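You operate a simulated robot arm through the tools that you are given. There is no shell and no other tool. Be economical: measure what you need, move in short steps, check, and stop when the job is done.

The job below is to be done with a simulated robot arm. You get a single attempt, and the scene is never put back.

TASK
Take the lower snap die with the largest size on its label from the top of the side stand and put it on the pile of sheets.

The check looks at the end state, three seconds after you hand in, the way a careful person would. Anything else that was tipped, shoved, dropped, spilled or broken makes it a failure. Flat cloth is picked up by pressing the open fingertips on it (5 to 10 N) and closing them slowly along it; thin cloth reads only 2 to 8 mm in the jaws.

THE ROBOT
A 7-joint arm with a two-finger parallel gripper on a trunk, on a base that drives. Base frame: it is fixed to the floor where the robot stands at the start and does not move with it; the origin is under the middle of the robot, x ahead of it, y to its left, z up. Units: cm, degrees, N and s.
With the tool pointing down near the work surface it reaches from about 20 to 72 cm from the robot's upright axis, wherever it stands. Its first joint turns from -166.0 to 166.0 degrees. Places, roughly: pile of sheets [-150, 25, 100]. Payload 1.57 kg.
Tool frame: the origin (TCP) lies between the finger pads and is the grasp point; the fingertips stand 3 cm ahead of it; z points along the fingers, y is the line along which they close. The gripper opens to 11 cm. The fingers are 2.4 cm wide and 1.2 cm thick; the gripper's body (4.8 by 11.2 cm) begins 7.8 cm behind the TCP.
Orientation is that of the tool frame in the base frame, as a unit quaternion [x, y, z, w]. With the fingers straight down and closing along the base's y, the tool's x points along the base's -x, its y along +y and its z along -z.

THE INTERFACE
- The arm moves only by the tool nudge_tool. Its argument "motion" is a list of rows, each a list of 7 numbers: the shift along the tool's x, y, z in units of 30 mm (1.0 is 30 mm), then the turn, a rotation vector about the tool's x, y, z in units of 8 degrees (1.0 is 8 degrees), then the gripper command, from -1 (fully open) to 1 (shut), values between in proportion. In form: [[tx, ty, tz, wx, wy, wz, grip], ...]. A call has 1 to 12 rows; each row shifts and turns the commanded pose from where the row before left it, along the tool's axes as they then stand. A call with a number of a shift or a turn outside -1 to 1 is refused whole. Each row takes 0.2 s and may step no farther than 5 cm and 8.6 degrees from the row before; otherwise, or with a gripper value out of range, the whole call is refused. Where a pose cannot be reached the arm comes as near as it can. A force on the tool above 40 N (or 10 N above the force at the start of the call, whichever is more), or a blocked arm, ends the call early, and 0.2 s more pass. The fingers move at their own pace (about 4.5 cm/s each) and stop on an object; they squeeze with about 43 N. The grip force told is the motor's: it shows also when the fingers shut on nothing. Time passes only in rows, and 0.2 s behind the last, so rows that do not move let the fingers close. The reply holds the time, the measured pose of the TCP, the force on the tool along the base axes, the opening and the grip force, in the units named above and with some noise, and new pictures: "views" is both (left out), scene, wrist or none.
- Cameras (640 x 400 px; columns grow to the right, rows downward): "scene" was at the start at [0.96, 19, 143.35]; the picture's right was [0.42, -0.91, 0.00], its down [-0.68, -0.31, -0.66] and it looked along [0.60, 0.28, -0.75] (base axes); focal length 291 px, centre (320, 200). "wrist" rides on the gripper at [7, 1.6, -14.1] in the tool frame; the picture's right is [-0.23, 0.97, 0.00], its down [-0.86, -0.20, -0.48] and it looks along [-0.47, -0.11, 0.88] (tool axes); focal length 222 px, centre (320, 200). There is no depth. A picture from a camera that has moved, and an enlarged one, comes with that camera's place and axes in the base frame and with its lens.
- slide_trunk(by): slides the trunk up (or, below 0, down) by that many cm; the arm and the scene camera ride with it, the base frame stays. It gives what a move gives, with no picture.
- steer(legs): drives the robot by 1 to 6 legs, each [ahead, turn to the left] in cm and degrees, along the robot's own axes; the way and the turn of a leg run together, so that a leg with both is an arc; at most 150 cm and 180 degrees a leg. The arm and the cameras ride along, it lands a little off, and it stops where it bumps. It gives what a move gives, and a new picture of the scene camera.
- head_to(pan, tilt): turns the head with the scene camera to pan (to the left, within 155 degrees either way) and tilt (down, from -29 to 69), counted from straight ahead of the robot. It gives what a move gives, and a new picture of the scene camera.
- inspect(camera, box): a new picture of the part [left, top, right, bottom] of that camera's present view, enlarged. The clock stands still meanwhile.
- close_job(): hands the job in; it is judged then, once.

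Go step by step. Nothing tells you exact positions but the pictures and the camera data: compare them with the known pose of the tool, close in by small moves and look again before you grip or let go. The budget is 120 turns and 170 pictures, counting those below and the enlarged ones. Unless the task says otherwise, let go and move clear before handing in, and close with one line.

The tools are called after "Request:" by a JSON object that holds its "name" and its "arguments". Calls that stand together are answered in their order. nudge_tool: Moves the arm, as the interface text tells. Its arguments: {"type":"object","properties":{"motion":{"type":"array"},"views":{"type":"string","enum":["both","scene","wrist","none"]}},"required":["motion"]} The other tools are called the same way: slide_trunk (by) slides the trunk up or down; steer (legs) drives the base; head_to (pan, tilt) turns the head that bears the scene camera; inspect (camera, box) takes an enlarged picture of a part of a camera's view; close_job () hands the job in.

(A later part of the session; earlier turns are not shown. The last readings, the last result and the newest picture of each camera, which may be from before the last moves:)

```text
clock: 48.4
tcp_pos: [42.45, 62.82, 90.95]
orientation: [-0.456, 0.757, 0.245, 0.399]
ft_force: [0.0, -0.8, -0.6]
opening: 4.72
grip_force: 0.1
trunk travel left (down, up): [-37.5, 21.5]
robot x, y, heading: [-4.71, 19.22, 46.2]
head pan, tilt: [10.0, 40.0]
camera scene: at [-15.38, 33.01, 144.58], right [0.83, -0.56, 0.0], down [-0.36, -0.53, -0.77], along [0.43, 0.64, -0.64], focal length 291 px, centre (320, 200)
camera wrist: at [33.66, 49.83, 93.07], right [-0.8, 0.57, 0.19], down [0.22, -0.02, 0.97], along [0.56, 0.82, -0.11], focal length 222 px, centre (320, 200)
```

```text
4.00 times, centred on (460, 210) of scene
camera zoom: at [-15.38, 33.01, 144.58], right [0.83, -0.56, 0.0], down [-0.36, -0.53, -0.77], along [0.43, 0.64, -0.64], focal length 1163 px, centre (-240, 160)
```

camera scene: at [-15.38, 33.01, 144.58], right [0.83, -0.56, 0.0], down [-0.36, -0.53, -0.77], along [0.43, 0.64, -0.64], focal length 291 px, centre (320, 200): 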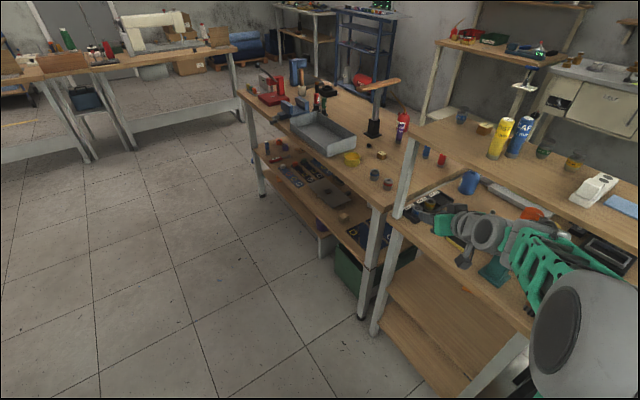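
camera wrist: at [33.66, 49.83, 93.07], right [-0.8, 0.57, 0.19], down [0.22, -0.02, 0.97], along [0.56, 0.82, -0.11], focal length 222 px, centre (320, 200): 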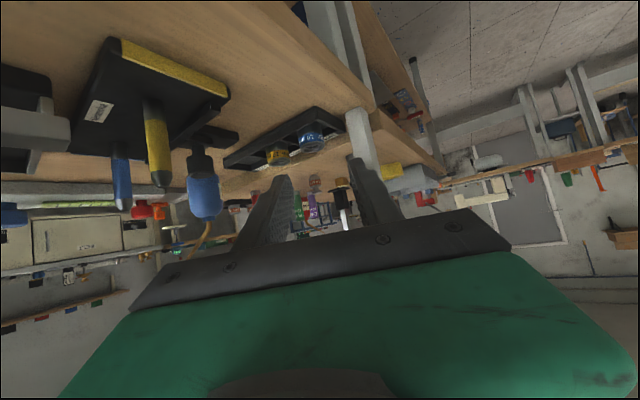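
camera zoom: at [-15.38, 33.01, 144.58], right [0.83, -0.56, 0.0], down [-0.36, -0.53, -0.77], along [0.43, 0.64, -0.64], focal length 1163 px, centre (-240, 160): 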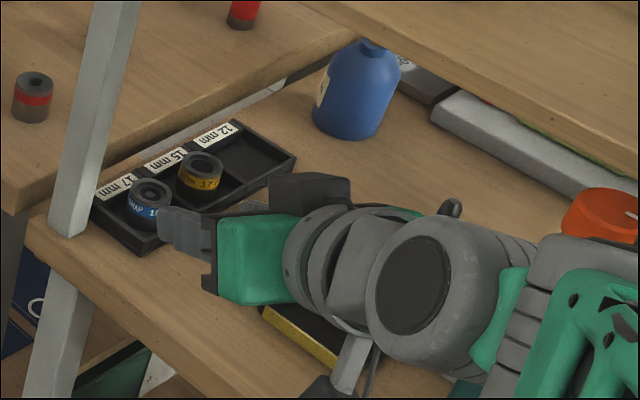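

Combining views, the die top is more precisely ≈[49.0, 73.5, 82.9], bench ≈79.3. Advancing partway with the corrected line.

Request:
{"name": "nudge_tool", "arguments": {"motion": [[-0.053, -0.097, 0.78, 0, 0, 0, 0.14], [-0.053, -0.097, 0.78, 0, 0, 0, 0.14], [-0.053, -0.097, 0.78, 0, 0, 0, 0.14]], "views": "wrist"}}

Request:
{"name": "inspect", "arguments": {"camera": "wrist", "box": [220, 40, 420, 240]}}

Request:
{"name": "inspect", "arguments": {"camera": "scene", "box": [380, 160, 540, 260]}}

```text
clock: 49.2
tcp_pos: [46.11, 67.98, 87.35]
orientation: [-0.456, 0.757, 0.245, 0.4]
ft_force: [-0.5, 0.3, 0.5]
opening: 4.73
grip_force: 0.0
trunk travel left (down, up): [-37.5, 21.5]
robot x, y, heading: [-4.47, 19.26, 46.5]
head pan, tilt: [10.0, 40.0]
camera wrist: at [37.25, 54.95, 89.52], right [-0.8, 0.57, 0.19], down [0.22, -0.02, 0.97], along [0.56, 0.82, -0.11], focal length 222 px, centre (320, 200)
```

wrist: 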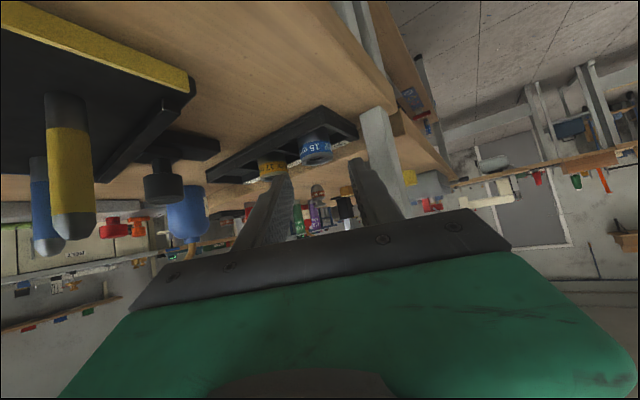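

```text
2.00 times, centred on (320, 140) of wrist
camera zoom: at [37.25, 54.95, 89.52], right [-0.8, 0.57, 0.19], down [0.22, -0.02, 0.97], along [0.56, 0.82, -0.11], focal length 444 px, centre (320, 320)
```

zoom: 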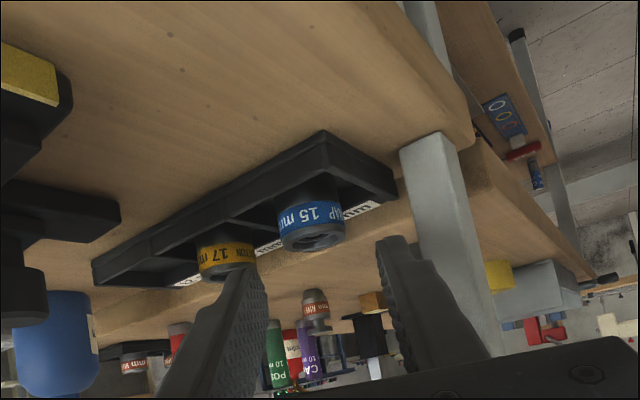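

```text
4.00 times, centred on (460, 210) of scene
camera zoom: at [-15.36, 33.02, 144.58], right [0.83, -0.56, 0.0], down [-0.36, -0.53, -0.77], along [0.43, 0.64, -0.64], focal length 1163 px, centre (-240, 160)
```

zoom: 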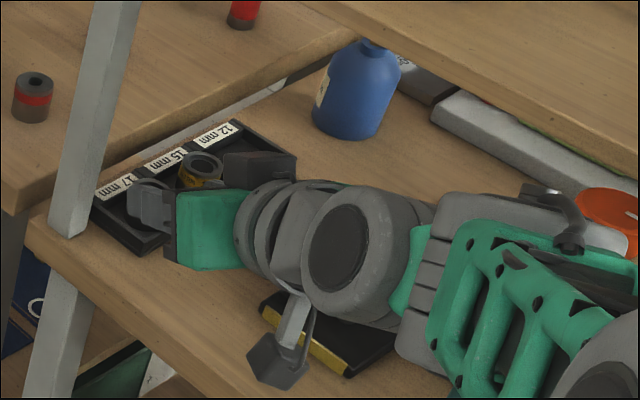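

Alignment is consistent (die at [49.1, 73.5, 82.8]). Advance 3.3 cm and look again.

Request:
{"name": "nudge_tool", "arguments": {"motion": [[0.01, -0.01, 0.4, 0, 0, 0, 0.14], [0.01, -0.01, 0.4, 0, 0, 0, 0.14], [0, 0, 0.3, 0, 0, 0, 0.14]], "views": "wrist"}}

Request:
{"name": "inspect", "arguments": {"camera": "wrist", "box": [240, 80, 400, 220]}}

Request:
{"name": "inspect", "arguments": {"camera": "scene", "box": [390, 180, 470, 230]}}

```text
clock: 50.0
tcp_pos: [47.31, 70.31, 85.54]
orientation: [-0.456, 0.757, 0.245, 0.399]
ft_force: [0.6, 1.1, -0.2]
opening: 4.77
grip_force: 0.1
trunk travel left (down, up): [-37.5, 21.5]
robot x, y, heading: [-4.46, 19.17, 46.2]
head pan, tilt: [10.0, 40.0]
camera wrist: at [38.54, 57.25, 87.65], right [-0.8, 0.57, 0.19], down [0.22, -0.02, 0.97], along [0.56, 0.82, -0.11], focal length 222 px, centre (320, 200)
```

wrist: 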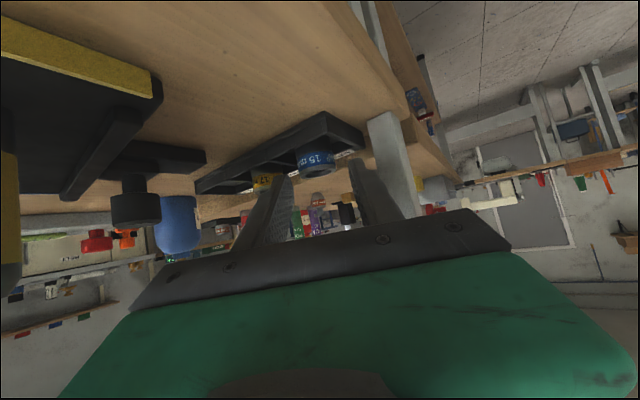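

```text
2.86 times, centred on (320, 150) of wrist
camera zoom: at [38.54, 57.25, 87.65], right [-0.8, 0.57, 0.19], down [0.22, -0.02, 0.97], along [0.56, 0.82, -0.11], focal length 635 px, centre (320, 343)
```

zoom: 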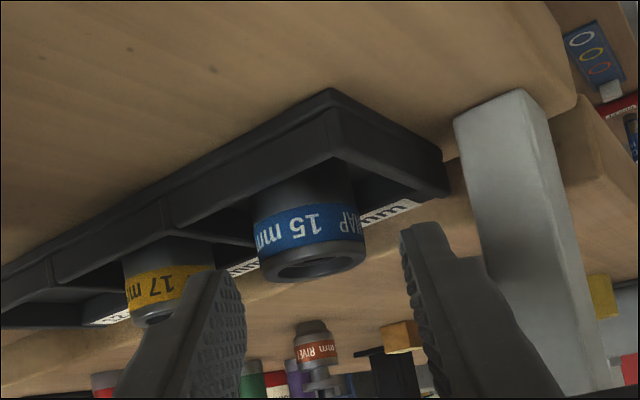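

```text
8.00 times, centred on (430, 205) of scene
camera zoom: at [-15.36, 33.03, 144.58], right [0.83, -0.56, 0.0], down [-0.36, -0.53, -0.77], along [0.43, 0.64, -0.64], focal length 2325 px, centre (-560, 160)
```

zoom: 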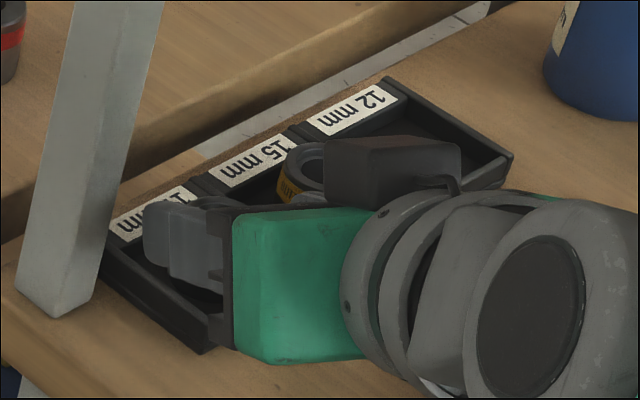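

Centred well between the fingertips. Advance the last 2.5 cm gently.

Request:
{"name": "nudge_tool", "arguments": {"motion": [[0.01, -0.01, 0.3, 0, 0, 0, 0.14], [0, 0, 0.3, 0, 0, 0, 0.14], [0, 0, 0.24, 0, 0, 0, 0.14]], "views": "wrist"}}

Request:
{"name": "inspect", "arguments": {"camera": "wrist", "box": [240, 80, 400, 220]}}

```text
clock: 50.8
tcp_pos: [48.2, 72.03, 84.2]
orientation: [-0.455, 0.757, 0.244, 0.4]
ft_force: [-1.6, -2.0, 2.5]
opening: 4.73
grip_force: 0.0
trunk travel left (down, up): [-37.5, 21.5]
robot x, y, heading: [-4.37, 19.5, 46.4]
head pan, tilt: [10.0, 40.0]
camera wrist: at [39.48, 58.99, 86.31], right [-0.8, 0.56, 0.19], down [0.22, -0.02, 0.98], along [0.56, 0.82, -0.11], focal length 222 px, centre (320, 200)
```

wrist: 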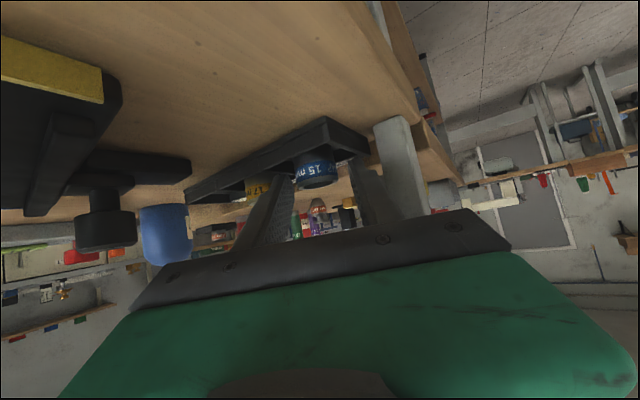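

```text
2.86 times, centred on (320, 150) of wrist
camera zoom: at [39.48, 58.99, 86.31], right [-0.8, 0.56, 0.19], down [0.22, -0.02, 0.98], along [0.56, 0.82, -0.11], focal length 635 px, centre (320, 343)
```

zoom: 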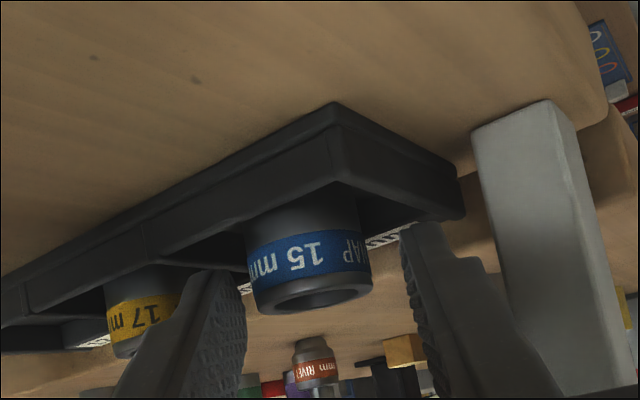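

A light force appears (~3.5 N), maybe a fingertip grazing the tray rim. Raise 3 mm and recheck.

Request:
{"name": "nudge_tool", "arguments": {"motion": [[-0.085, 0, -0.05, 0, 0, 0, 0.14], [0, 0, 0, 0, 0, 0, 0.14]], "views": "none"}}

Request:
{"name": "inspect", "arguments": {"camera": "wrist", "box": [280, 100, 380, 200]}}

Request:
{"name": "inspect", "arguments": {"camera": "scene", "box": [390, 180, 450, 220]}}

```text
clock: 51.4
tcp_pos: [48.22, 71.95, 84.45]
orientation: [-0.454, 0.758, 0.243, 0.4]
ft_force: [-0.4, 1.3, -0.2]
opening: 4.73
grip_force: 0.0
trunk travel left (down, up): [-37.5, 21.5]
robot x, y, heading: [-4.51, 19.47, 46.2]
head pan, tilt: [10.0, 40.0]
```

```text
4.00 times, centred on (330, 150) of wrist
camera zoom: at [39.5, 58.98, 86.52], right [-0.8, 0.57, 0.19], down [0.22, -0.02, 0.97], along [0.56, 0.82, -0.11], focal length 888 px, centre (280, 400)
```

zoom: 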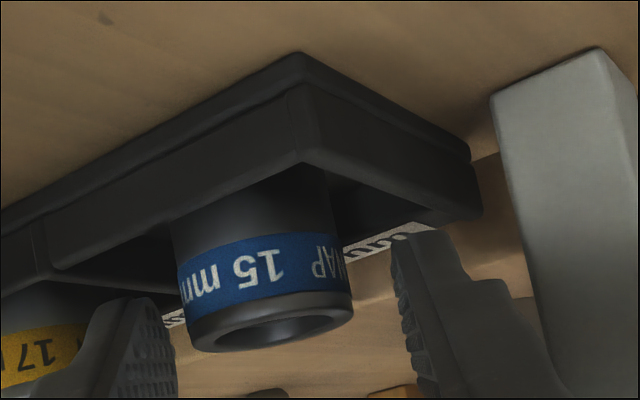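

```text
10.00 times, centred on (420, 200) of scene
camera zoom: at [-15.36, 33.02, 144.57], right [0.83, -0.56, 0.0], down [-0.36, -0.53, -0.77], along [0.43, 0.64, -0.64], focal length 2907 px, centre (-680, 200)
```

zoom: 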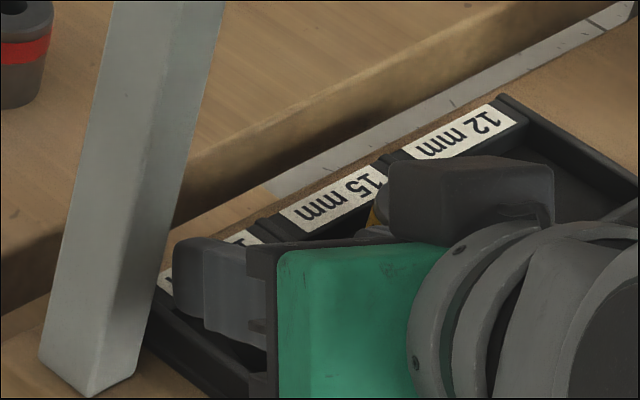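

Contact is gone and the fingers straddle the band. The die is ~3.5 mm off-centre to the right, so I shift and then close.

Request:
{"name": "nudge_tool", "arguments": {"motion": [[0, -0.11, 0, 0, 0, 0, 0.14], [0, 0, 0, 0, 0, 0, 0.25], [0, 0, 0, 0, 0, 0, 0.35], [0, 0, 0, 0, 0, 0, 0.45], [0, 0, 0, 0, 0, 0, 0.6], [0, 0, 0, 0, 0, 0, 1], [0, 0, 0, 0, 0, 0, 1]], "views": "wrist"}}

Request:
{"name": "inspect", "arguments": {"camera": "wrist", "box": [280, 100, 380, 200]}}

```text
clock: 53.0
tcp_pos: [48.63, 71.79, 84.53]
orientation: [-0.455, 0.757, 0.245, 0.4]
ft_force: [0.4, 0.3, -0.2]
opening: 3.1
grip_force: 40.1
trunk travel left (down, up): [-37.5, 21.5]
robot x, y, heading: [-4.46, 19.12, 46.3]
head pan, tilt: [10.0, 40.0]
camera wrist: at [39.84, 58.85, 86.58], right [-0.8, 0.57, 0.19], down [0.22, -0.02, 0.97], along [0.56, 0.82, -0.11], focal length 222 px, centre (320, 200)
```

wrist: 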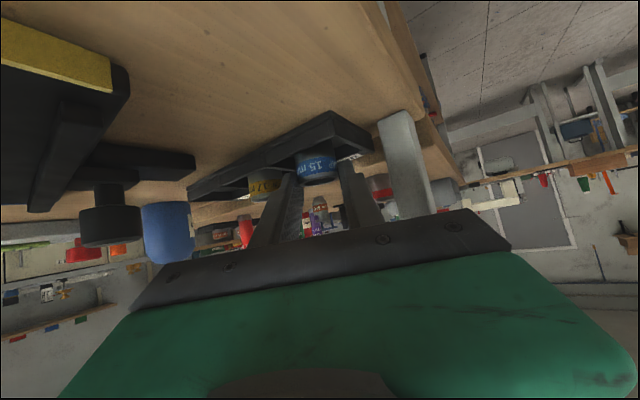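

```text
4.00 times, centred on (330, 150) of wrist
camera zoom: at [39.84, 58.85, 86.58], right [-0.8, 0.57, 0.19], down [0.22, -0.02, 0.97], along [0.56, 0.82, -0.11], focal length 888 px, centre (280, 400)
```

zoom: 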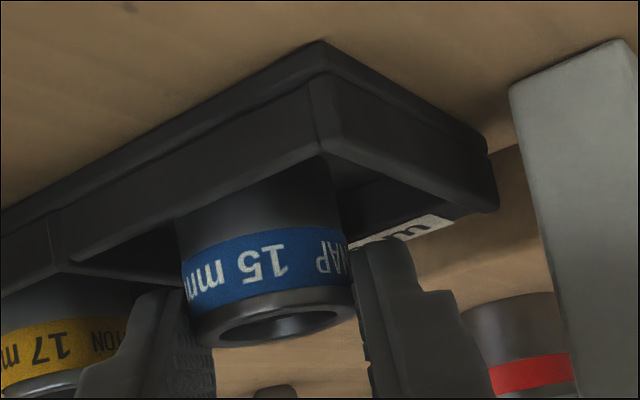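

The die is gripped (3.1 cm, 40 N). Lift straight up 3 cm and check.

Request:
{"name": "nudge_tool", "arguments": {"motion": [[-0.14, 0, -0.095, 0, 0, 0, 1], [-0.14, 0, -0.095, 0, 0, 0, 1], [-0.28, 0, -0.19, 0, 0, 0, 1], [-0.28, 0, -0.19, 0, 0, 0, 1]], "views": "wrist"}}

Request:
{"name": "inspect", "arguments": {"camera": "wrist", "box": [240, 60, 400, 220]}}

```text
clock: 54.0
tcp_pos: [48.53, 71.75, 87.6]
orientation: [-0.456, 0.758, 0.245, 0.398]
ft_force: [-0.1, 0.5, 0.3]
opening: 0.0
grip_force: 21.8
trunk travel left (down, up): [-37.5, 21.5]
robot x, y, heading: [-4.6, 19.31, 46.3]
head pan, tilt: [10.0, 40.0]
camera wrist: at [39.82, 58.77, 89.6], right [-0.8, 0.57, 0.19], down [0.22, -0.02, 0.97], along [0.56, 0.82, -0.11], focal length 222 px, centre (320, 200)
```

wrist: 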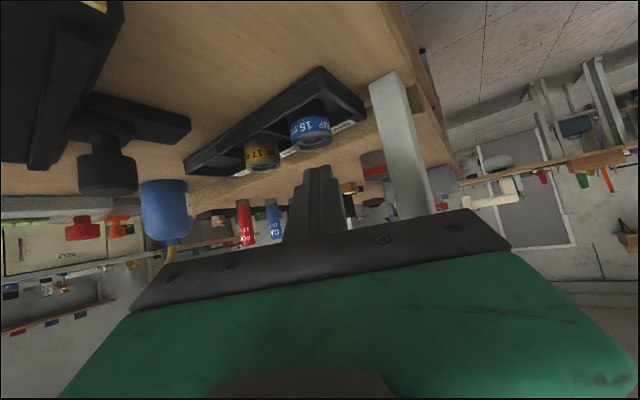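

```text
2.50 times, centred on (320, 140) of wrist
camera zoom: at [39.82, 58.77, 89.6], right [-0.8, 0.57, 0.19], down [0.22, -0.02, 0.97], along [0.56, 0.82, -0.11], focal length 555 px, centre (320, 350)
```

zoom: 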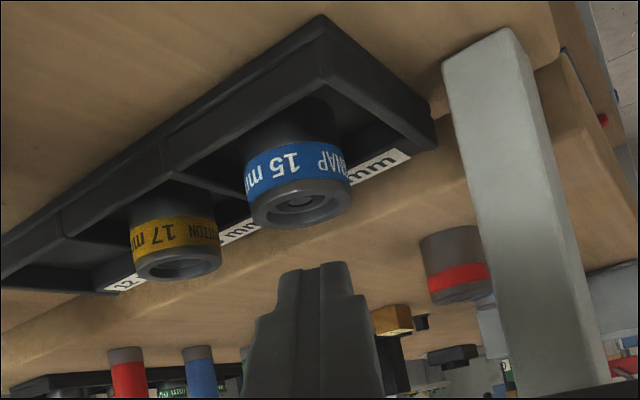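

The die slipped and stays in its slot: I pinched it with just the chamfered tip. I'll reopen to 4.3 cm, go about 7 mm further forward and a little lower.

Request:
{"name": "nudge_tool", "arguments": {"motion": [[0, 0, 0, 0, 0, 0, 0.218], [0, 0, 0, 0, 0, 0, 0.218], [0, 0, 0, 0, 0, 0, 0.218], [0.195, 0, 0.2, 0, 0, 0, 0.218], [0.195, 0, 0.2, 0, 0, 0, 0.218], [0.195, 0, 0.2, 0, 0, 0, 0.218], [0.1, 0, 0.1, 0, 0, 0, 0.218]], "views": "none"}}

Request:
{"name": "inspect", "arguments": {"camera": "wrist", "box": [270, 90, 390, 210]}}

```text
clock: 55.6
tcp_pos: [48.88, 72.35, 84.69]
orientation: [-0.456, 0.757, 0.245, 0.399]
ft_force: [-0.4, -0.8, -0.2]
opening: 4.29
grip_force: 0.0
trunk travel left (down, up): [-37.5, 21.5]
robot x, y, heading: [-4.82, 19.35, 46.2]
head pan, tilt: [10.0, 40.0]
```

```text
3.33 times, centred on (330, 150) of wrist
camera zoom: at [40.13, 59.31, 86.77], right [-0.8, 0.57, 0.19], down [0.22, -0.02, 0.97], along [0.56, 0.82, -0.11], focal length 740 px, centre (287, 367)
```

zoom: 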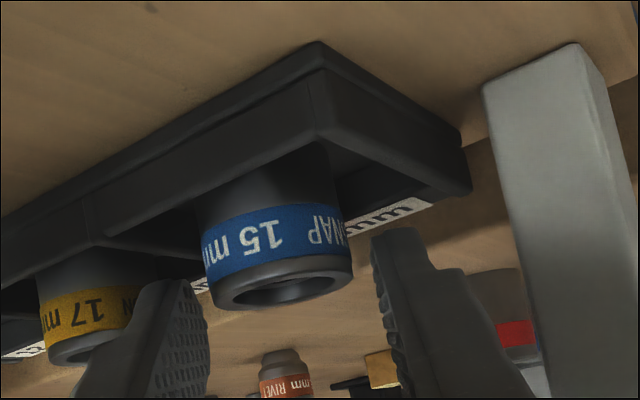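

Still seems slightly short; advance another 0.9 cm along the tool and watch force.

Request:
{"name": "nudge_tool", "arguments": {"motion": [[0, 0, 0.15, 0, 0, 0, 0.218], [0, 0, 0.15, 0, 0, 0, 0.218], [0, 0, 0, 0, 0, 0, 0.218]], "views": "none"}}

Request:
{"name": "inspect", "arguments": {"camera": "wrist", "box": [270, 90, 390, 210]}}

```text
clock: 56.4
tcp_pos: [49.29, 73.03, 84.29]
orientation: [-0.455, 0.757, 0.245, 0.401]
ft_force: [-1.0, 0.7, 5.3]
opening: 4.29
grip_force: 0.0
trunk travel left (down, up): [-37.5, 21.5]
robot x, y, heading: [-4.69, 19.43, 46.5]
head pan, tilt: [10.0, 40.0]
```

```text
3.33 times, centred on (330, 150) of wrist
camera zoom: at [40.5, 60.0, 86.38], right [-0.8, 0.57, 0.19], down [0.22, -0.02, 0.98], along [0.56, 0.82, -0.11], focal length 740 px, centre (287, 367)
```

zoom: 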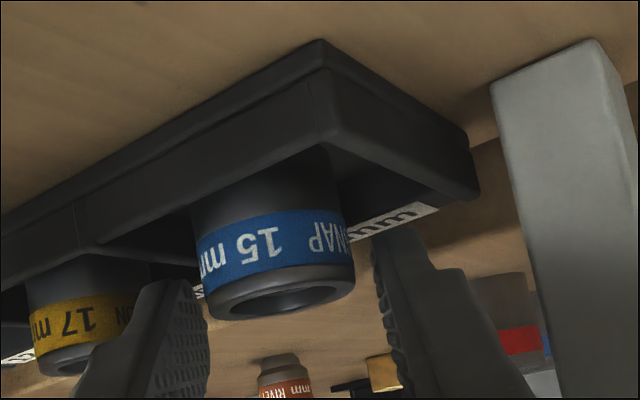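

Fingertips rest lightly on the tray rim (5 N). Raise 1.5 mm, close and inspect.

Request:
{"name": "nudge_tool", "arguments": {"motion": [[-0.04, 0, -0.03, 0, 0, 0, 0.218], [0, 0, 0, 0, 0, 0, 0.3], [0, 0, 0, 0, 0, 0, 0.36], [0, 0, 0, 0, 0, 0, 0.42], [0, 0, 0, 0, 0, 0, 0.6], [0, 0, 0, 0, 0, 0, 1], [0, 0, 0, 0, 0, 0, 1]], "views": "none"}}

Request:
{"name": "inspect", "arguments": {"camera": "wrist", "box": [270, 90, 390, 210]}}

```text
clock: 58.0
tcp_pos: [49.31, 72.94, 84.4]
orientation: [-0.456, 0.757, 0.246, 0.399]
ft_force: [0.5, -1.1, 2.5]
opening: 3.07
grip_force: 39.3
trunk travel left (down, up): [-37.5, 21.5]
robot x, y, heading: [-4.39, 19.87, 46.5]
head pan, tilt: [10.0, 40.0]
```

```text
3.33 times, centred on (330, 150) of wrist
camera zoom: at [40.48, 59.97, 86.44], right [-0.8, 0.57, 0.19], down [0.22, -0.02, 0.97], along [0.56, 0.82, -0.11], focal length 740 px, centre (287, 367)
```

zoom: 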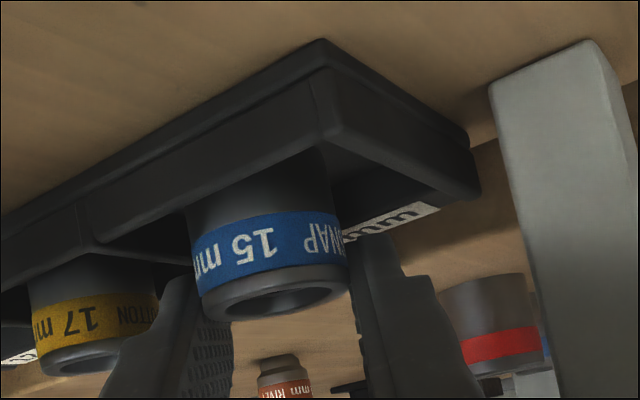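

Opening again 3.1 cm, so that is the die's diameter; now it sits deeper in the pads. Lifting slowly.

Request:
{"name": "nudge_tool", "arguments": {"motion": [[0, 0, 0, 0, 0, 0, 1], [-0.05, 0, -0.034, 0, 0, 0, 1], [-0.07, 0, -0.048, 0, 0, 0, 1], [-0.07, 0, -0.048, 0, 0, 0, 1], [-0.1, 0, -0.068, 0, 0, 0, 1]], "views": "none"}}

Request:
{"name": "inspect", "arguments": {"camera": "wrist", "box": [270, 90, 390, 210]}}

```text
clock: 59.2
tcp_pos: [49.22, 72.91, 85.25]
orientation: [-0.455, 0.757, 0.245, 0.399]
ft_force: [0.3, 0.0, -1.7]
opening: 3.05
grip_force: 39.8
trunk travel left (down, up): [-37.5, 21.5]
robot x, y, heading: [-4.79, 19.09, 46.4]
head pan, tilt: [10.0, 40.0]
```

```text
3.33 times, centred on (330, 150) of wrist
camera zoom: at [40.45, 59.92, 87.35], right [-0.8, 0.57, 0.2], down [0.22, -0.02, 0.97], along [0.56, 0.82, -0.11], focal length 740 px, centre (287, 367)
```

zoom: 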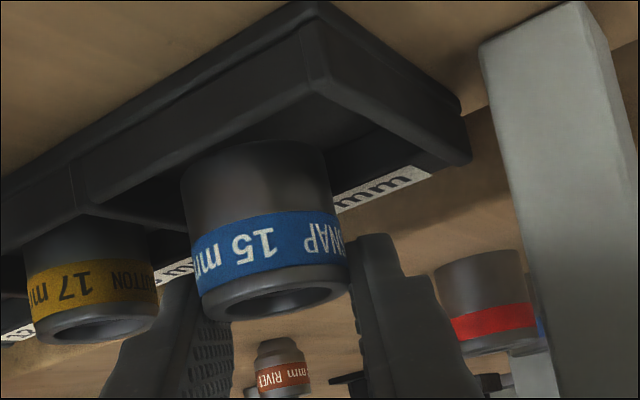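

The die is rising with the fingers. Continue lifting gently.

Request:
{"name": "nudge_tool", "arguments": {"motion": [[-0.08, 0, -0.054, 0, 0, 0, 1], [-0.1, 0, -0.068, 0, 0, 0, 1], [-0.12, 0, -0.08, 0, 0, 0, 1], [-0.12, 0, -0.08, 0, 0, 0, 1], [-0.12, 0, -0.08, 0, 0, 0, 1], [-0.1, 0, -0.068, 0, 0, 0, 1], [-0.06, 0, -0.04, 0, 0, 0, 1]], "views": "none"}}

Request:
{"name": "inspect", "arguments": {"camera": "wrist", "box": [250, 50, 410, 210]}}

```text
clock: 60.8
tcp_pos: [49.31, 72.9, 87.89]
orientation: [-0.456, 0.757, 0.245, 0.399]
ft_force: [-0.4, -0.6, -1.8]
opening: 3.05
grip_force: 40.0
trunk travel left (down, up): [-37.5, 21.5]
robot x, y, heading: [-4.56, 19.41, 46.6]
head pan, tilt: [10.0, 40.0]
```

```text
2.50 times, centred on (330, 130) of wrist
camera zoom: at [40.51, 59.91, 89.95], right [-0.8, 0.57, 0.2], down [0.22, -0.02, 0.97], along [0.56, 0.82, -0.11], focal length 555 px, centre (295, 375)
```

zoom: 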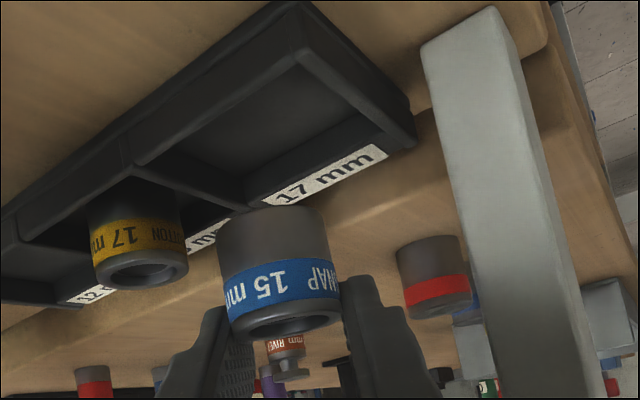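

The die is held and clear of the tray. Retreat horizontally out from beneath the riser.

Request:
{"name": "nudge_tool", "arguments": {"motion": [[0.2, 0, -0.3, 0, 0, 0, 1], [0.38, 0, -0.55, 0, 0, 0, 1], [0.47, 0, -0.69, 0, 0, 0, 1], [0.47, 0, -0.69, 0, 0, 0, 1], [0.47, 0, -0.69, 0, 0, 0, 1], [0.47, 0, -0.69, 0, 0, 0, 1], [0.2, 0, -0.3, 0, 0, 0, 1]]}}

```text
clock: 62.4
tcp_pos: [42.65, 60.42, 88.06]
orientation: [-0.456, 0.757, 0.245, 0.399]
ft_force: [0.3, 1.0, -1.7]
opening: 3.08
grip_force: 39.9
trunk travel left (down, up): [-37.5, 21.5]
robot x, y, heading: [-4.71, 19.18, 46.6]
head pan, tilt: [10.0, 40.0]
camera scene: at [-15.36, 33.02, 144.57], right [0.83, -0.56, 0.0], down [-0.36, -0.53, -0.77], along [0.43, 0.64, -0.64], focal length 291 px, centre (320, 200)
camera wrist: at [33.87, 47.42, 90.08], right [-0.8, 0.57, 0.19], down [0.22, -0.02, 0.97], along [0.56, 0.82, -0.11], focal length 222 px, centre (320, 200)
```

scene: 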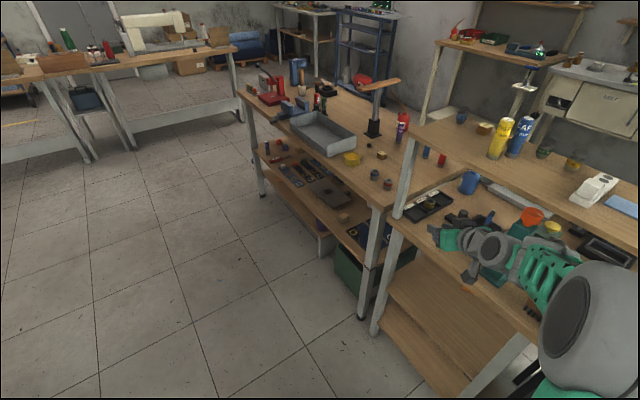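
wrist: 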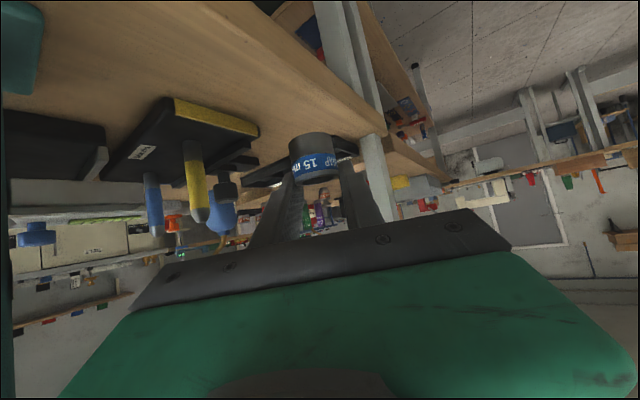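

Now pull away from the bench toward −x and up.

Request:
{"name": "nudge_tool", "arguments": {"motion": [[0.23, 0.77, -0.33, 0, 0, 0, 1], [0.23, 0.77, -0.33, 0, 0, 0, 1], [0.23, 0.77, -0.33, 0, 0, 0, 1], [0.23, 0.77, -0.33, 0, 0, 0, 1], [-0.6, 0, -0.4, 0, 0, 0, 1], [-0.6, 0, -0.4, 0, 0, 0, 1], [-0.6, 0, -0.4, 0, 0, 0, 1], [-0.6, 0, -0.4, 0, 0, 0, 1], [-0.6, 0, -0.4, 0, 0, 0, 1]]}}

```text
clock: 64.4
tcp_pos: [32.29, 60.54, 98.71]
orientation: [-0.456, 0.758, 0.245, 0.398]
ft_force: [1.1, -0.6, -0.4]
opening: 3.05
grip_force: 40.3
trunk travel left (down, up): [-37.5, 21.5]
robot x, y, heading: [-4.67, 19.33, 46.2]
head pan, tilt: [10.0, 40.0]
camera scene: at [-15.36, 33.03, 144.57], right [0.83, -0.56, 0.0], down [-0.36, -0.53, -0.77], along [0.43, 0.64, -0.64], focal length 291 px, centre (320, 200)
camera wrist: at [23.53, 47.48, 100.78], right [-0.8, 0.57, 0.19], down [0.22, -0.02, 0.97], along [0.56, 0.82, -0.11], focal length 222 px, centre (320, 200)
```

scene: 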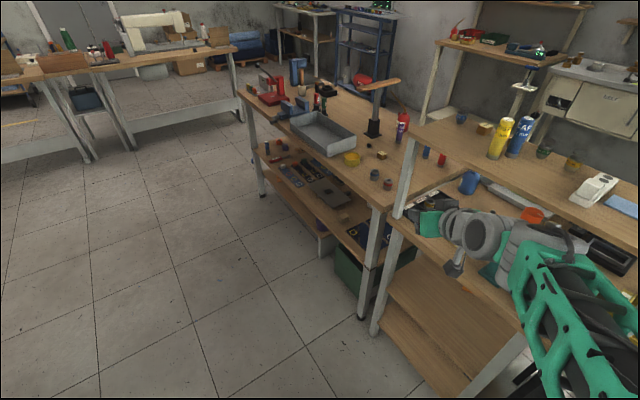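
wrist: 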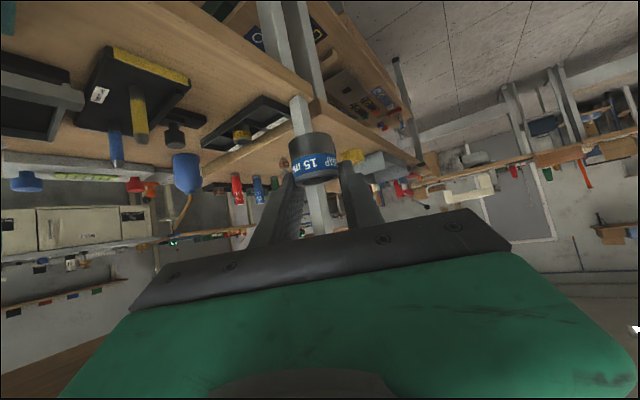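

Die held securely. I'll drive around: swing left away from the bench, back off, then head toward −x along the aisle south of the white table.

Request:
{"name": "steer", "arguments": {"legs": [[0, 54], [-50, 0], [0, 80]]}}

Request:
{"name": "slide_trunk", "arguments": {"by": 14}}

Request:
{"name": "head_to", "arguments": {"pan": 0, "tilt": 30}}

```text
clock: 73.3
tcp_pos: [-50.45, -33.6, 98.71]
orientation: [0.874, 0.131, -0.461, 0.073]
ft_force: [-0.6, 0.6, -0.5]
opening: 3.06
grip_force: 39.5
trunk travel left (down, up): [-37.5, 21.5]
robot x, y, heading: [4.57, -30.61, -178.8]
head pan, tilt: [10.0, 40.0]
camera scene: at [2.6, -47.41, 144.57], right [-0.2, 0.98, 0.0], down [0.63, 0.13, -0.77], along [-0.75, -0.15, -0.64], focal length 291 px, centre (320, 200)
```

scene: 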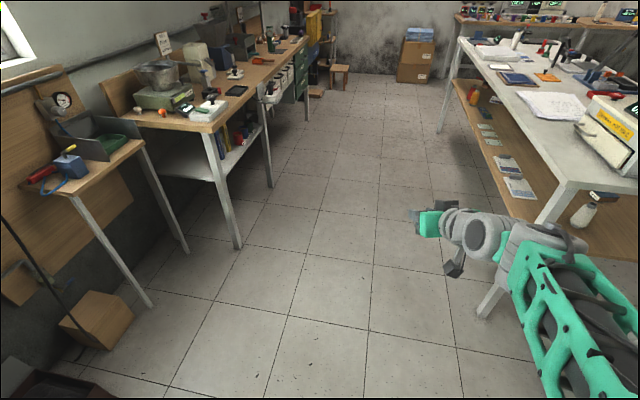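

```text
clock: 75.0
tcp_pos: [-50.46, -33.64, 112.78]
orientation: [0.874, 0.131, -0.462, 0.073]
ft_force: [0.5, -0.1, -1.9]
opening: 3.04
grip_force: 40.3
trunk travel left (down, up): [-51.5, 7.5]
robot x, y, heading: [4.43, -30.42, -178.6]
head pan, tilt: [10.0, 40.0]
```

```text
clock: 75.7
tcp_pos: [-50.5, -33.75, 112.71]
orientation: [0.874, 0.13, -0.462, 0.072]
ft_force: [0.7, -0.2, -2.0]
opening: 3.06
grip_force: 39.7
trunk travel left (down, up): [-51.5, 7.5]
robot x, y, heading: [4.8, -30.48, -178.7]
head pan, tilt: [0.0, 30.0]
camera scene: at [1.9, -45.96, 160.1], right [-0.02, 1.0, 0.0], down [0.5, 0.01, -0.87], along [-0.87, -0.02, -0.5], focal length 291 px, centre (320, 200)
```

scene: 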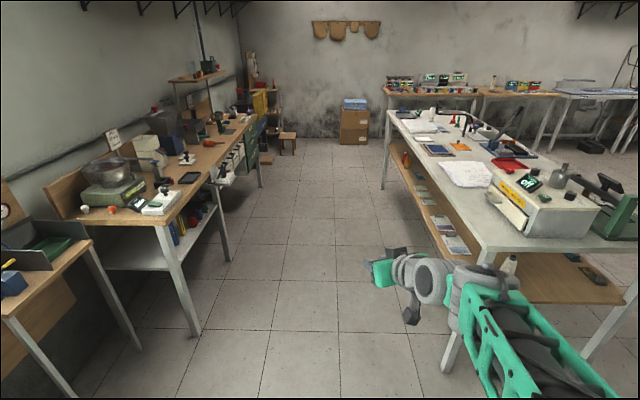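

The pile is at about [-151, 33]. Aisle is clear; drive forward 150 cm.

Request:
{"name": "steer", "arguments": {"legs": [[150, 0]]}}

Request:
{"name": "head_to", "arguments": {"pan": -80, "tilt": 45}}

```text
clock: 83.0
tcp_pos: [-198.0, -32.72, 112.76]
orientation: [0.876, 0.117, -0.463, 0.066]
ft_force: [-0.1, -0.2, -1.7]
opening: 3.05
grip_force: 39.3
trunk travel left (down, up): [-51.5, 7.5]
robot x, y, heading: [-142.87, -31.42, 179.4]
head pan, tilt: [0.0, 30.0]
camera scene: at [-146.04, -46.75, 160.11], right [0.01, 1.0, 0.0], down [0.5, -0.01, -0.87], along [-0.87, 0.01, -0.5], focal length 291 px, centre (320, 200)
```

scene: 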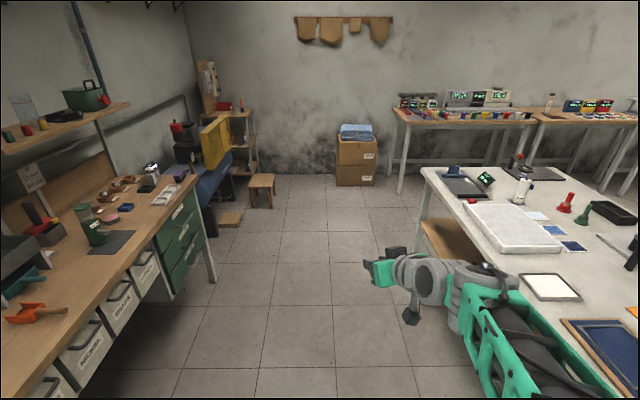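

```text
clock: 84.5
tcp_pos: [-197.97, -32.69, 112.69]
orientation: [0.876, 0.117, -0.463, 0.066]
ft_force: [-0.9, -0.2, -2.4]
opening: 3.05
grip_force: 39.3
trunk travel left (down, up): [-51.5, 7.5]
robot x, y, heading: [-142.38, -31.46, 179.4]
head pan, tilt: [-80.0, 45.0]
camera scene: at [-138.32, -38.82, 157.85], right [0.99, 0.16, 0.0], down [0.12, -0.7, -0.71], along [-0.12, 0.7, -0.71], focal length 291 px, centre (320, 200)
```

scene: 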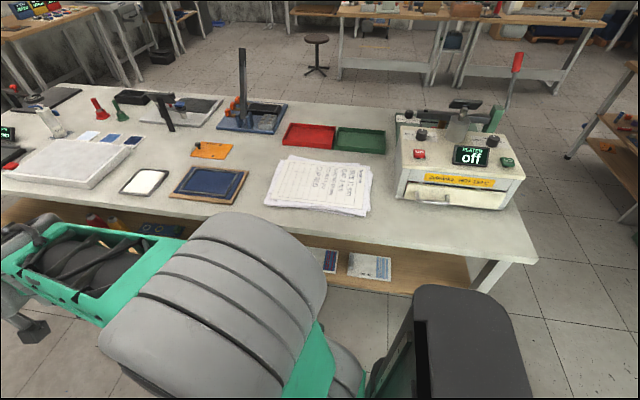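

Pile centre triangulates to ≈[-150, 34.6, 90.4]. Turn right to face the table with the arm held high.

Request:
{"name": "steer", "arguments": {"legs": [[0, -89.4], [6, 0]]}}

Request:
{"name": "head_to", "arguments": {"pan": 0, "tilt": 45}}

```text
clock: 89.3
tcp_pos: [-142.69, 29.68, 112.73]
orientation: [0.697, -0.543, -0.372, -0.284]
ft_force: [0.8, 1.1, -1.8]
opening: 3.04
grip_force: 39.9
trunk travel left (down, up): [-51.5, 7.5]
robot x, y, heading: [-142.28, -25.37, 88.3]
head pan, tilt: [-80.0, 45.0]
camera scene: at [-150.22, -29.55, 157.85], right [0.15, -0.99, 0.0], down [-0.7, -0.1, -0.71], along [0.7, 0.1, -0.71], focal length 291 px, centre (320, 200)
```

scene: 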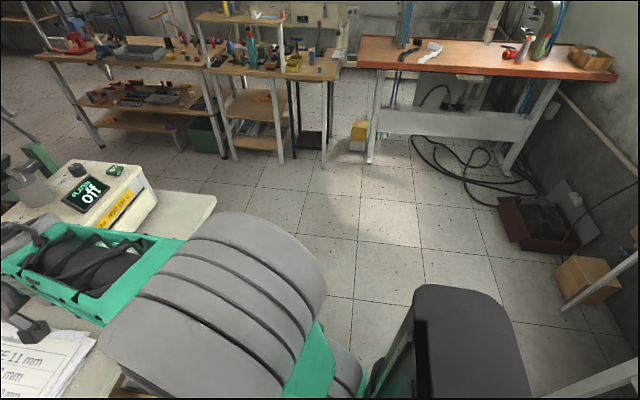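

```text
clock: 90.9
tcp_pos: [-142.68, 29.71, 112.64]
orientation: [0.697, -0.543, -0.372, -0.284]
ft_force: [0.1, -0.5, -2.0]
opening: 3.06
grip_force: 39.7
trunk travel left (down, up): [-51.5, 7.5]
robot x, y, heading: [-142.54, -25.36, 88.3]
head pan, tilt: [0.0, 45.0]
camera scene: at [-158.04, -22.69, 157.85], right [1.0, -0.03, 0.0], down [-0.02, -0.71, -0.71], along [0.02, 0.71, -0.71], focal length 291 px, centre (320, 200)
```

scene: 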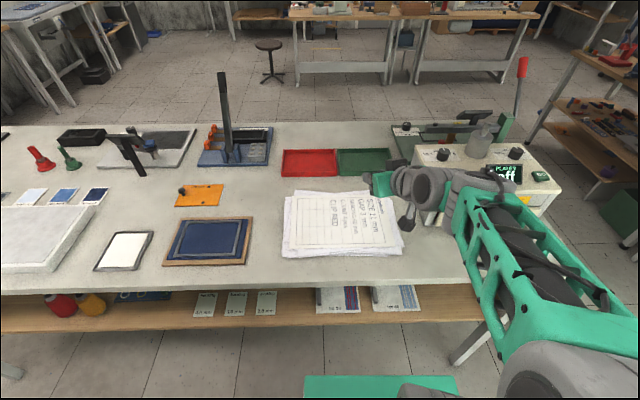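

The gripper is above the table right of the pile. Move the die above the pile centre at a height of about 5 cm.

Request:
{"name": "nudge_tool", "arguments": {"motion": [[0.47, 0.41, 0.81, 0, 0, 0, 1], [0.47, 0.41, 0.81, 0, 0, 0, 1], [0.47, 0.41, 0.81, 0, 0, 0, 1], [0.47, 0.41, 0.81, 0, 0, 0, 1], [0.47, 0.41, 0.81, 0, 0, 0, 1]]}}

Request:
{"name": "inspect", "arguments": {"camera": "scene", "box": [270, 150, 430, 270]}}

Request:
{"name": "inspect", "arguments": {"camera": "wrist", "box": [220, 40, 420, 220]}}

```text
clock: 92.1
tcp_pos: [-150.12, 34.26, 99.96]
orientation: [0.697, -0.543, -0.372, -0.285]
ft_force: [0.4, -0.5, -1.6]
opening: 3.04
grip_force: 39.8
trunk travel left (down, up): [-51.5, 7.5]
robot x, y, heading: [-142.44, -25.39, 88.4]
head pan, tilt: [0.0, 45.0]
camera scene: at [-158.06, -22.67, 157.85], right [1.0, -0.03, 0.0], down [-0.02, -0.71, -0.71], along [0.02, 0.71, -0.71], focal length 291 px, centre (320, 200)
camera wrist: at [-147.96, 18.78, 102.01], right [-0.97, -0.12, 0.2], down [0.18, 0.13, 0.97], along [-0.14, 0.98, -0.11], focal length 222 px, centre (320, 200)
```

scene: 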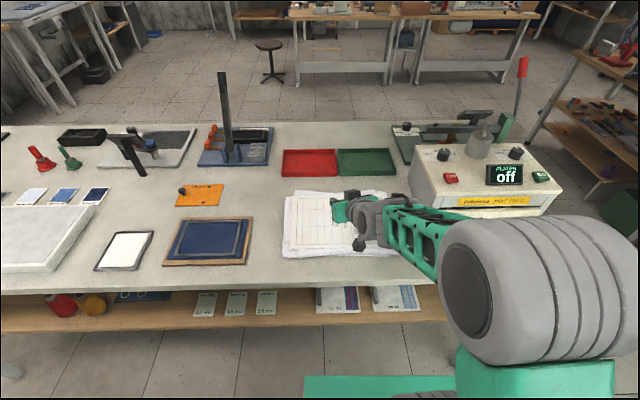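
wrist: 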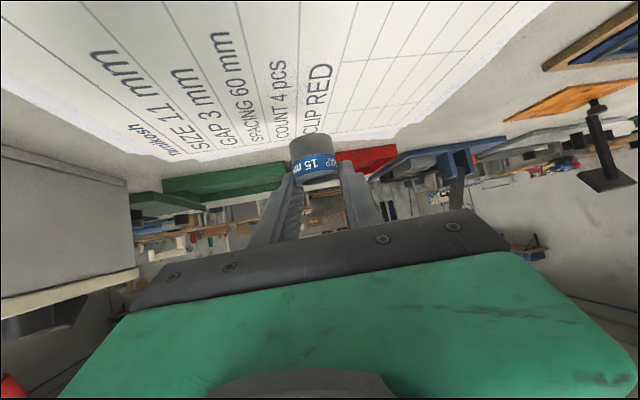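

```text
3.33 times, centred on (350, 210) of scene
camera zoom: at [-158.06, -22.67, 157.85], right [1.0, -0.03, 0.0], down [-0.02, -0.71, -0.71], along [0.02, 0.71, -0.71], focal length 969 px, centre (220, 167)
```

zoom: 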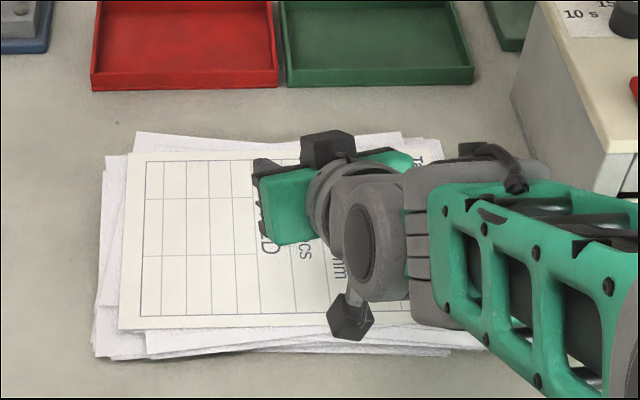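

```text
2.22 times, centred on (320, 130) of wrist
camera zoom: at [-147.96, 18.78, 102.01], right [-0.97, -0.12, 0.2], down [0.18, 0.13, 0.97], along [-0.14, 0.98, -0.11], focal length 494 px, centre (320, 356)
```

zoom: 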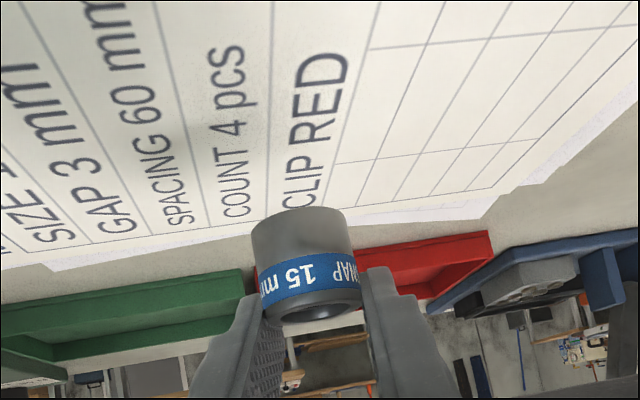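

Die sits above the pile centre, upright. Descend 3 cm, then small steps watching the force.

Request:
{"name": "nudge_tool", "arguments": {"motion": [[0.22, 0, 0.15, 0, 0, 0, 1], [0.22, 0, 0.15, 0, 0, 0, 1], [0.22, 0, 0.15, 0, 0, 0, 1], [0.17, 0, 0.11, 0, 0, 0, 1]], "views": "wrist"}}

Request:
{"name": "inspect", "arguments": {"camera": "wrist", "box": [260, 90, 380, 200]}}

```text
clock: 93.1
tcp_pos: [-150.2, 34.05, 96.98]
orientation: [0.697, -0.544, -0.371, -0.285]
ft_force: [0.4, -0.1, -2.2]
opening: 3.03
grip_force: 39.8
trunk travel left (down, up): [-51.5, 7.5]
robot x, y, heading: [-142.45, -24.96, 88.6]
head pan, tilt: [0.0, 45.0]
camera wrist: at [-147.94, 18.61, 99.08], right [-0.97, -0.12, 0.19], down [0.18, 0.13, 0.97], along [-0.14, 0.98, -0.11], focal length 222 px, centre (320, 200)
```

wrist: 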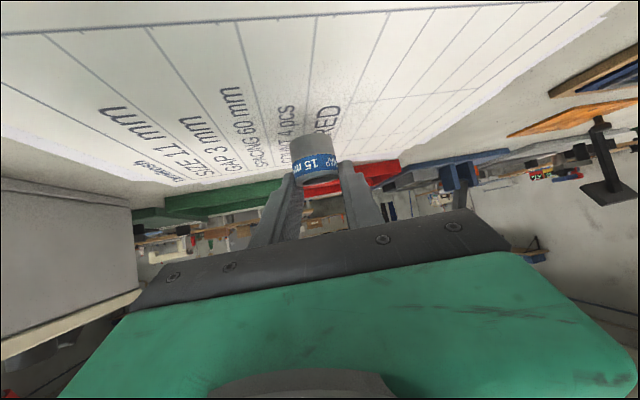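

```text
3.64 times, centred on (320, 145) of wrist
camera zoom: at [-147.94, 18.61, 99.08], right [-0.97, -0.12, 0.19], down [0.18, 0.13, 0.97], along [-0.14, 0.98, -0.11], focal length 808 px, centre (320, 400)
```

zoom: 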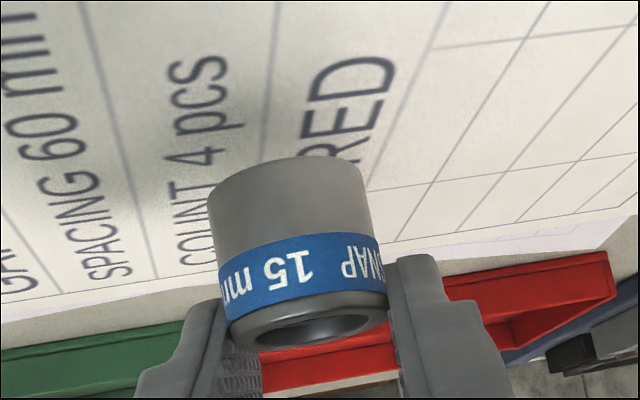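

Getting close; a shadow under the die is visible. Continue in 3 mm steps with force checks.

Request:
{"name": "nudge_tool", "arguments": {"motion": [[0.083, 0, 0.056, 0, 0, 0, 1], [0.083, 0, 0.056, 0, 0, 0, 1], [0.083, 0, 0.056, 0, 0, 0, 1]], "views": "none"}}

Request:
{"name": "inspect", "arguments": {"camera": "wrist", "box": [260, 90, 380, 200]}}

```text
clock: 93.9
tcp_pos: [-150.18, 34.08, 96.18]
orientation: [0.698, -0.543, -0.372, -0.284]
ft_force: [-0.4, 0.1, -1.8]
opening: 3.07
grip_force: 39.3
trunk travel left (down, up): [-51.5, 7.5]
robot x, y, heading: [-142.41, -25.53, 88.2]
head pan, tilt: [0.0, 45.0]
```

```text
3.64 times, centred on (320, 145) of wrist
camera zoom: at [-148.0, 18.62, 98.23], right [-0.97, -0.12, 0.19], down [0.18, 0.13, 0.97], along [-0.14, 0.98, -0.11], focal length 808 px, centre (320, 400)
```

zoom: 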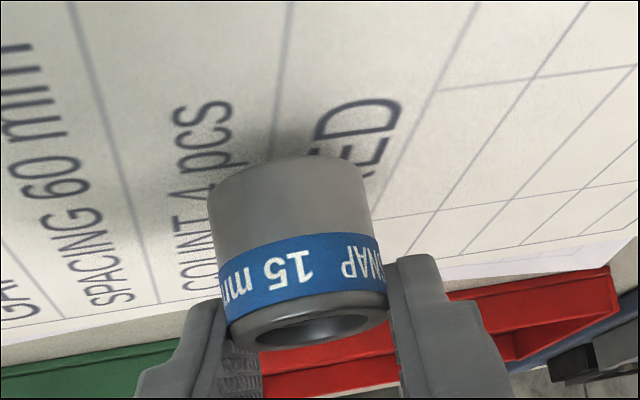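

Request:
{"name": "nudge_tool", "arguments": {"motion": [[0.083, 0, 0.056, 0, 0, 0, 1], [0.083, 0, 0.056, 0, 0, 0, 1]], "views": "none"}}

Request:
{"name": "inspect", "arguments": {"camera": "wrist", "box": [260, 90, 380, 200]}}

```text
clock: 94.5
tcp_pos: [-150.25, 33.98, 95.59]
orientation: [0.697, -0.543, -0.372, -0.284]
ft_force: [-0.4, 0.2, -1.0]
opening: 3.07
grip_force: 39.9
trunk travel left (down, up): [-51.5, 7.5]
robot x, y, heading: [-142.55, -25.58, 88.7]
head pan, tilt: [0.0, 45.0]
```

```text
3.64 times, centred on (320, 145) of wrist
camera zoom: at [-148.03, 18.6, 97.61], right [-0.97, -0.12, 0.19], down [0.18, 0.13, 0.97], along [-0.14, 0.98, -0.11], focal length 808 px, centre (320, 400)
```

zoom: 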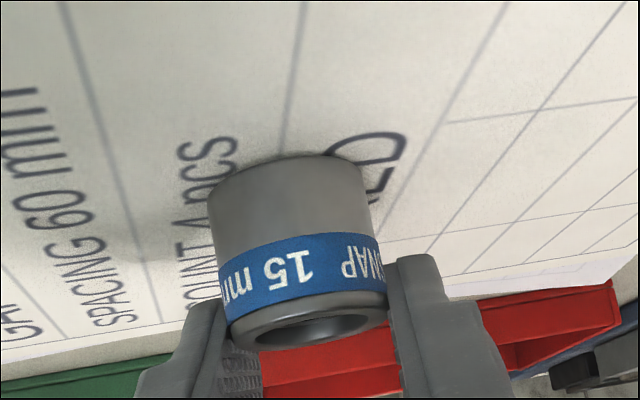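

The force is still about −1 to −2 N, not yet firm contact. Continue in 2 mm steps.

Request:
{"name": "nudge_tool", "arguments": {"motion": [[0.055, 0, 0.037, 0, 0, 0, 1], [0, 0, 0, 0, 0, 0, 1]], "views": "none"}}

Request:
{"name": "nudge_tool", "arguments": {"motion": [[0.055, 0, 0.037, 0, 0, 0, 1], [0, 0, 0, 0, 0, 0, 1]], "views": "none"}}

Request:
{"name": "inspect", "arguments": {"camera": "wrist", "box": [260, 90, 380, 200]}}

```text
clock: 95.1
tcp_pos: [-150.35, 34.02, 95.5]
orientation: [0.696, -0.543, -0.373, -0.286]
ft_force: [0.6, -0.1, 4.7]
opening: 3.05
grip_force: 40.0
trunk travel left (down, up): [-51.5, 7.5]
robot x, y, heading: [-142.59, -25.41, 88.4]
head pan, tilt: [0.0, 45.0]
```

```text
clock: 95.7
tcp_pos: [-150.23, 34.1, 95.37]
orientation: [0.697, -0.541, -0.374, -0.286]
ft_force: [-0.9, -3.6, 18.2]
opening: 3.06
grip_force: 39.7
trunk travel left (down, up): [-51.5, 7.5]
robot x, y, heading: [-142.94, -25.74, 88.6]
head pan, tilt: [0.0, 45.0]
```

```text
3.64 times, centred on (320, 145) of wrist
camera zoom: at [-148.05, 18.64, 97.46], right [-0.97, -0.12, 0.2], down [0.18, 0.13, 0.98], along [-0.14, 0.98, -0.1], focal length 808 px, centre (320, 400)
```

zoom: 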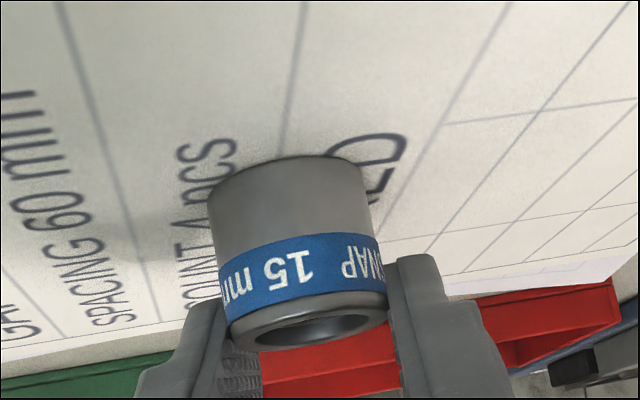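

Firm contact. Relieve 2 mm and open gently.

Request:
{"name": "nudge_tool", "arguments": {"motion": [[-0.055, 0, -0.037, 0, 0, 0, 1], [0, 0, 0, 0, 0, 0, 0.4], [0, 0, 0, 0, 0, 0, 0.3], [0, 0, 0, 0, 0, 0, 0.2], [0, 0, 0, 0, 0, 0, 0.1], [0, 0, 0, 0, 0, 0, 0.1]], "views": "none"}}

Request:
{"name": "inspect", "arguments": {"camera": "wrist", "box": [250, 80, 390, 210]}}

```text
clock: 97.1
tcp_pos: [-150.22, 34.08, 95.45]
orientation: [0.698, -0.543, -0.371, -0.284]
ft_force: [0.0, 0.2, -0.2]
opening: 4.93
grip_force: 0.1
trunk travel left (down, up): [-51.5, 7.5]
robot x, y, heading: [-142.5, -25.4, 88.4]
head pan, tilt: [0.0, 45.0]
```

```text
3.08 times, centred on (320, 145) of wrist
camera zoom: at [-148.03, 18.6, 97.48], right [-0.97, -0.12, 0.19], down [0.18, 0.13, 0.97], along [-0.14, 0.98, -0.11], focal length 684 px, centre (320, 369)
```

zoom: 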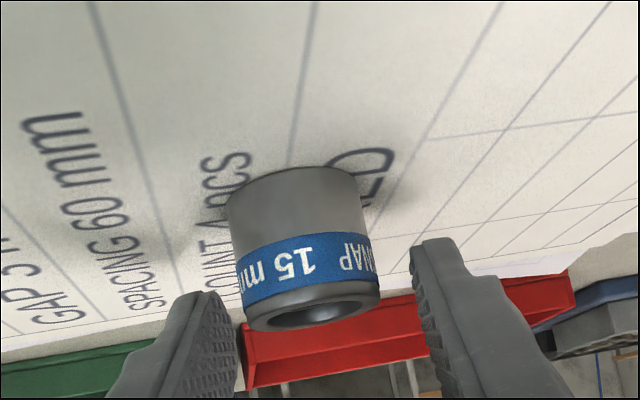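

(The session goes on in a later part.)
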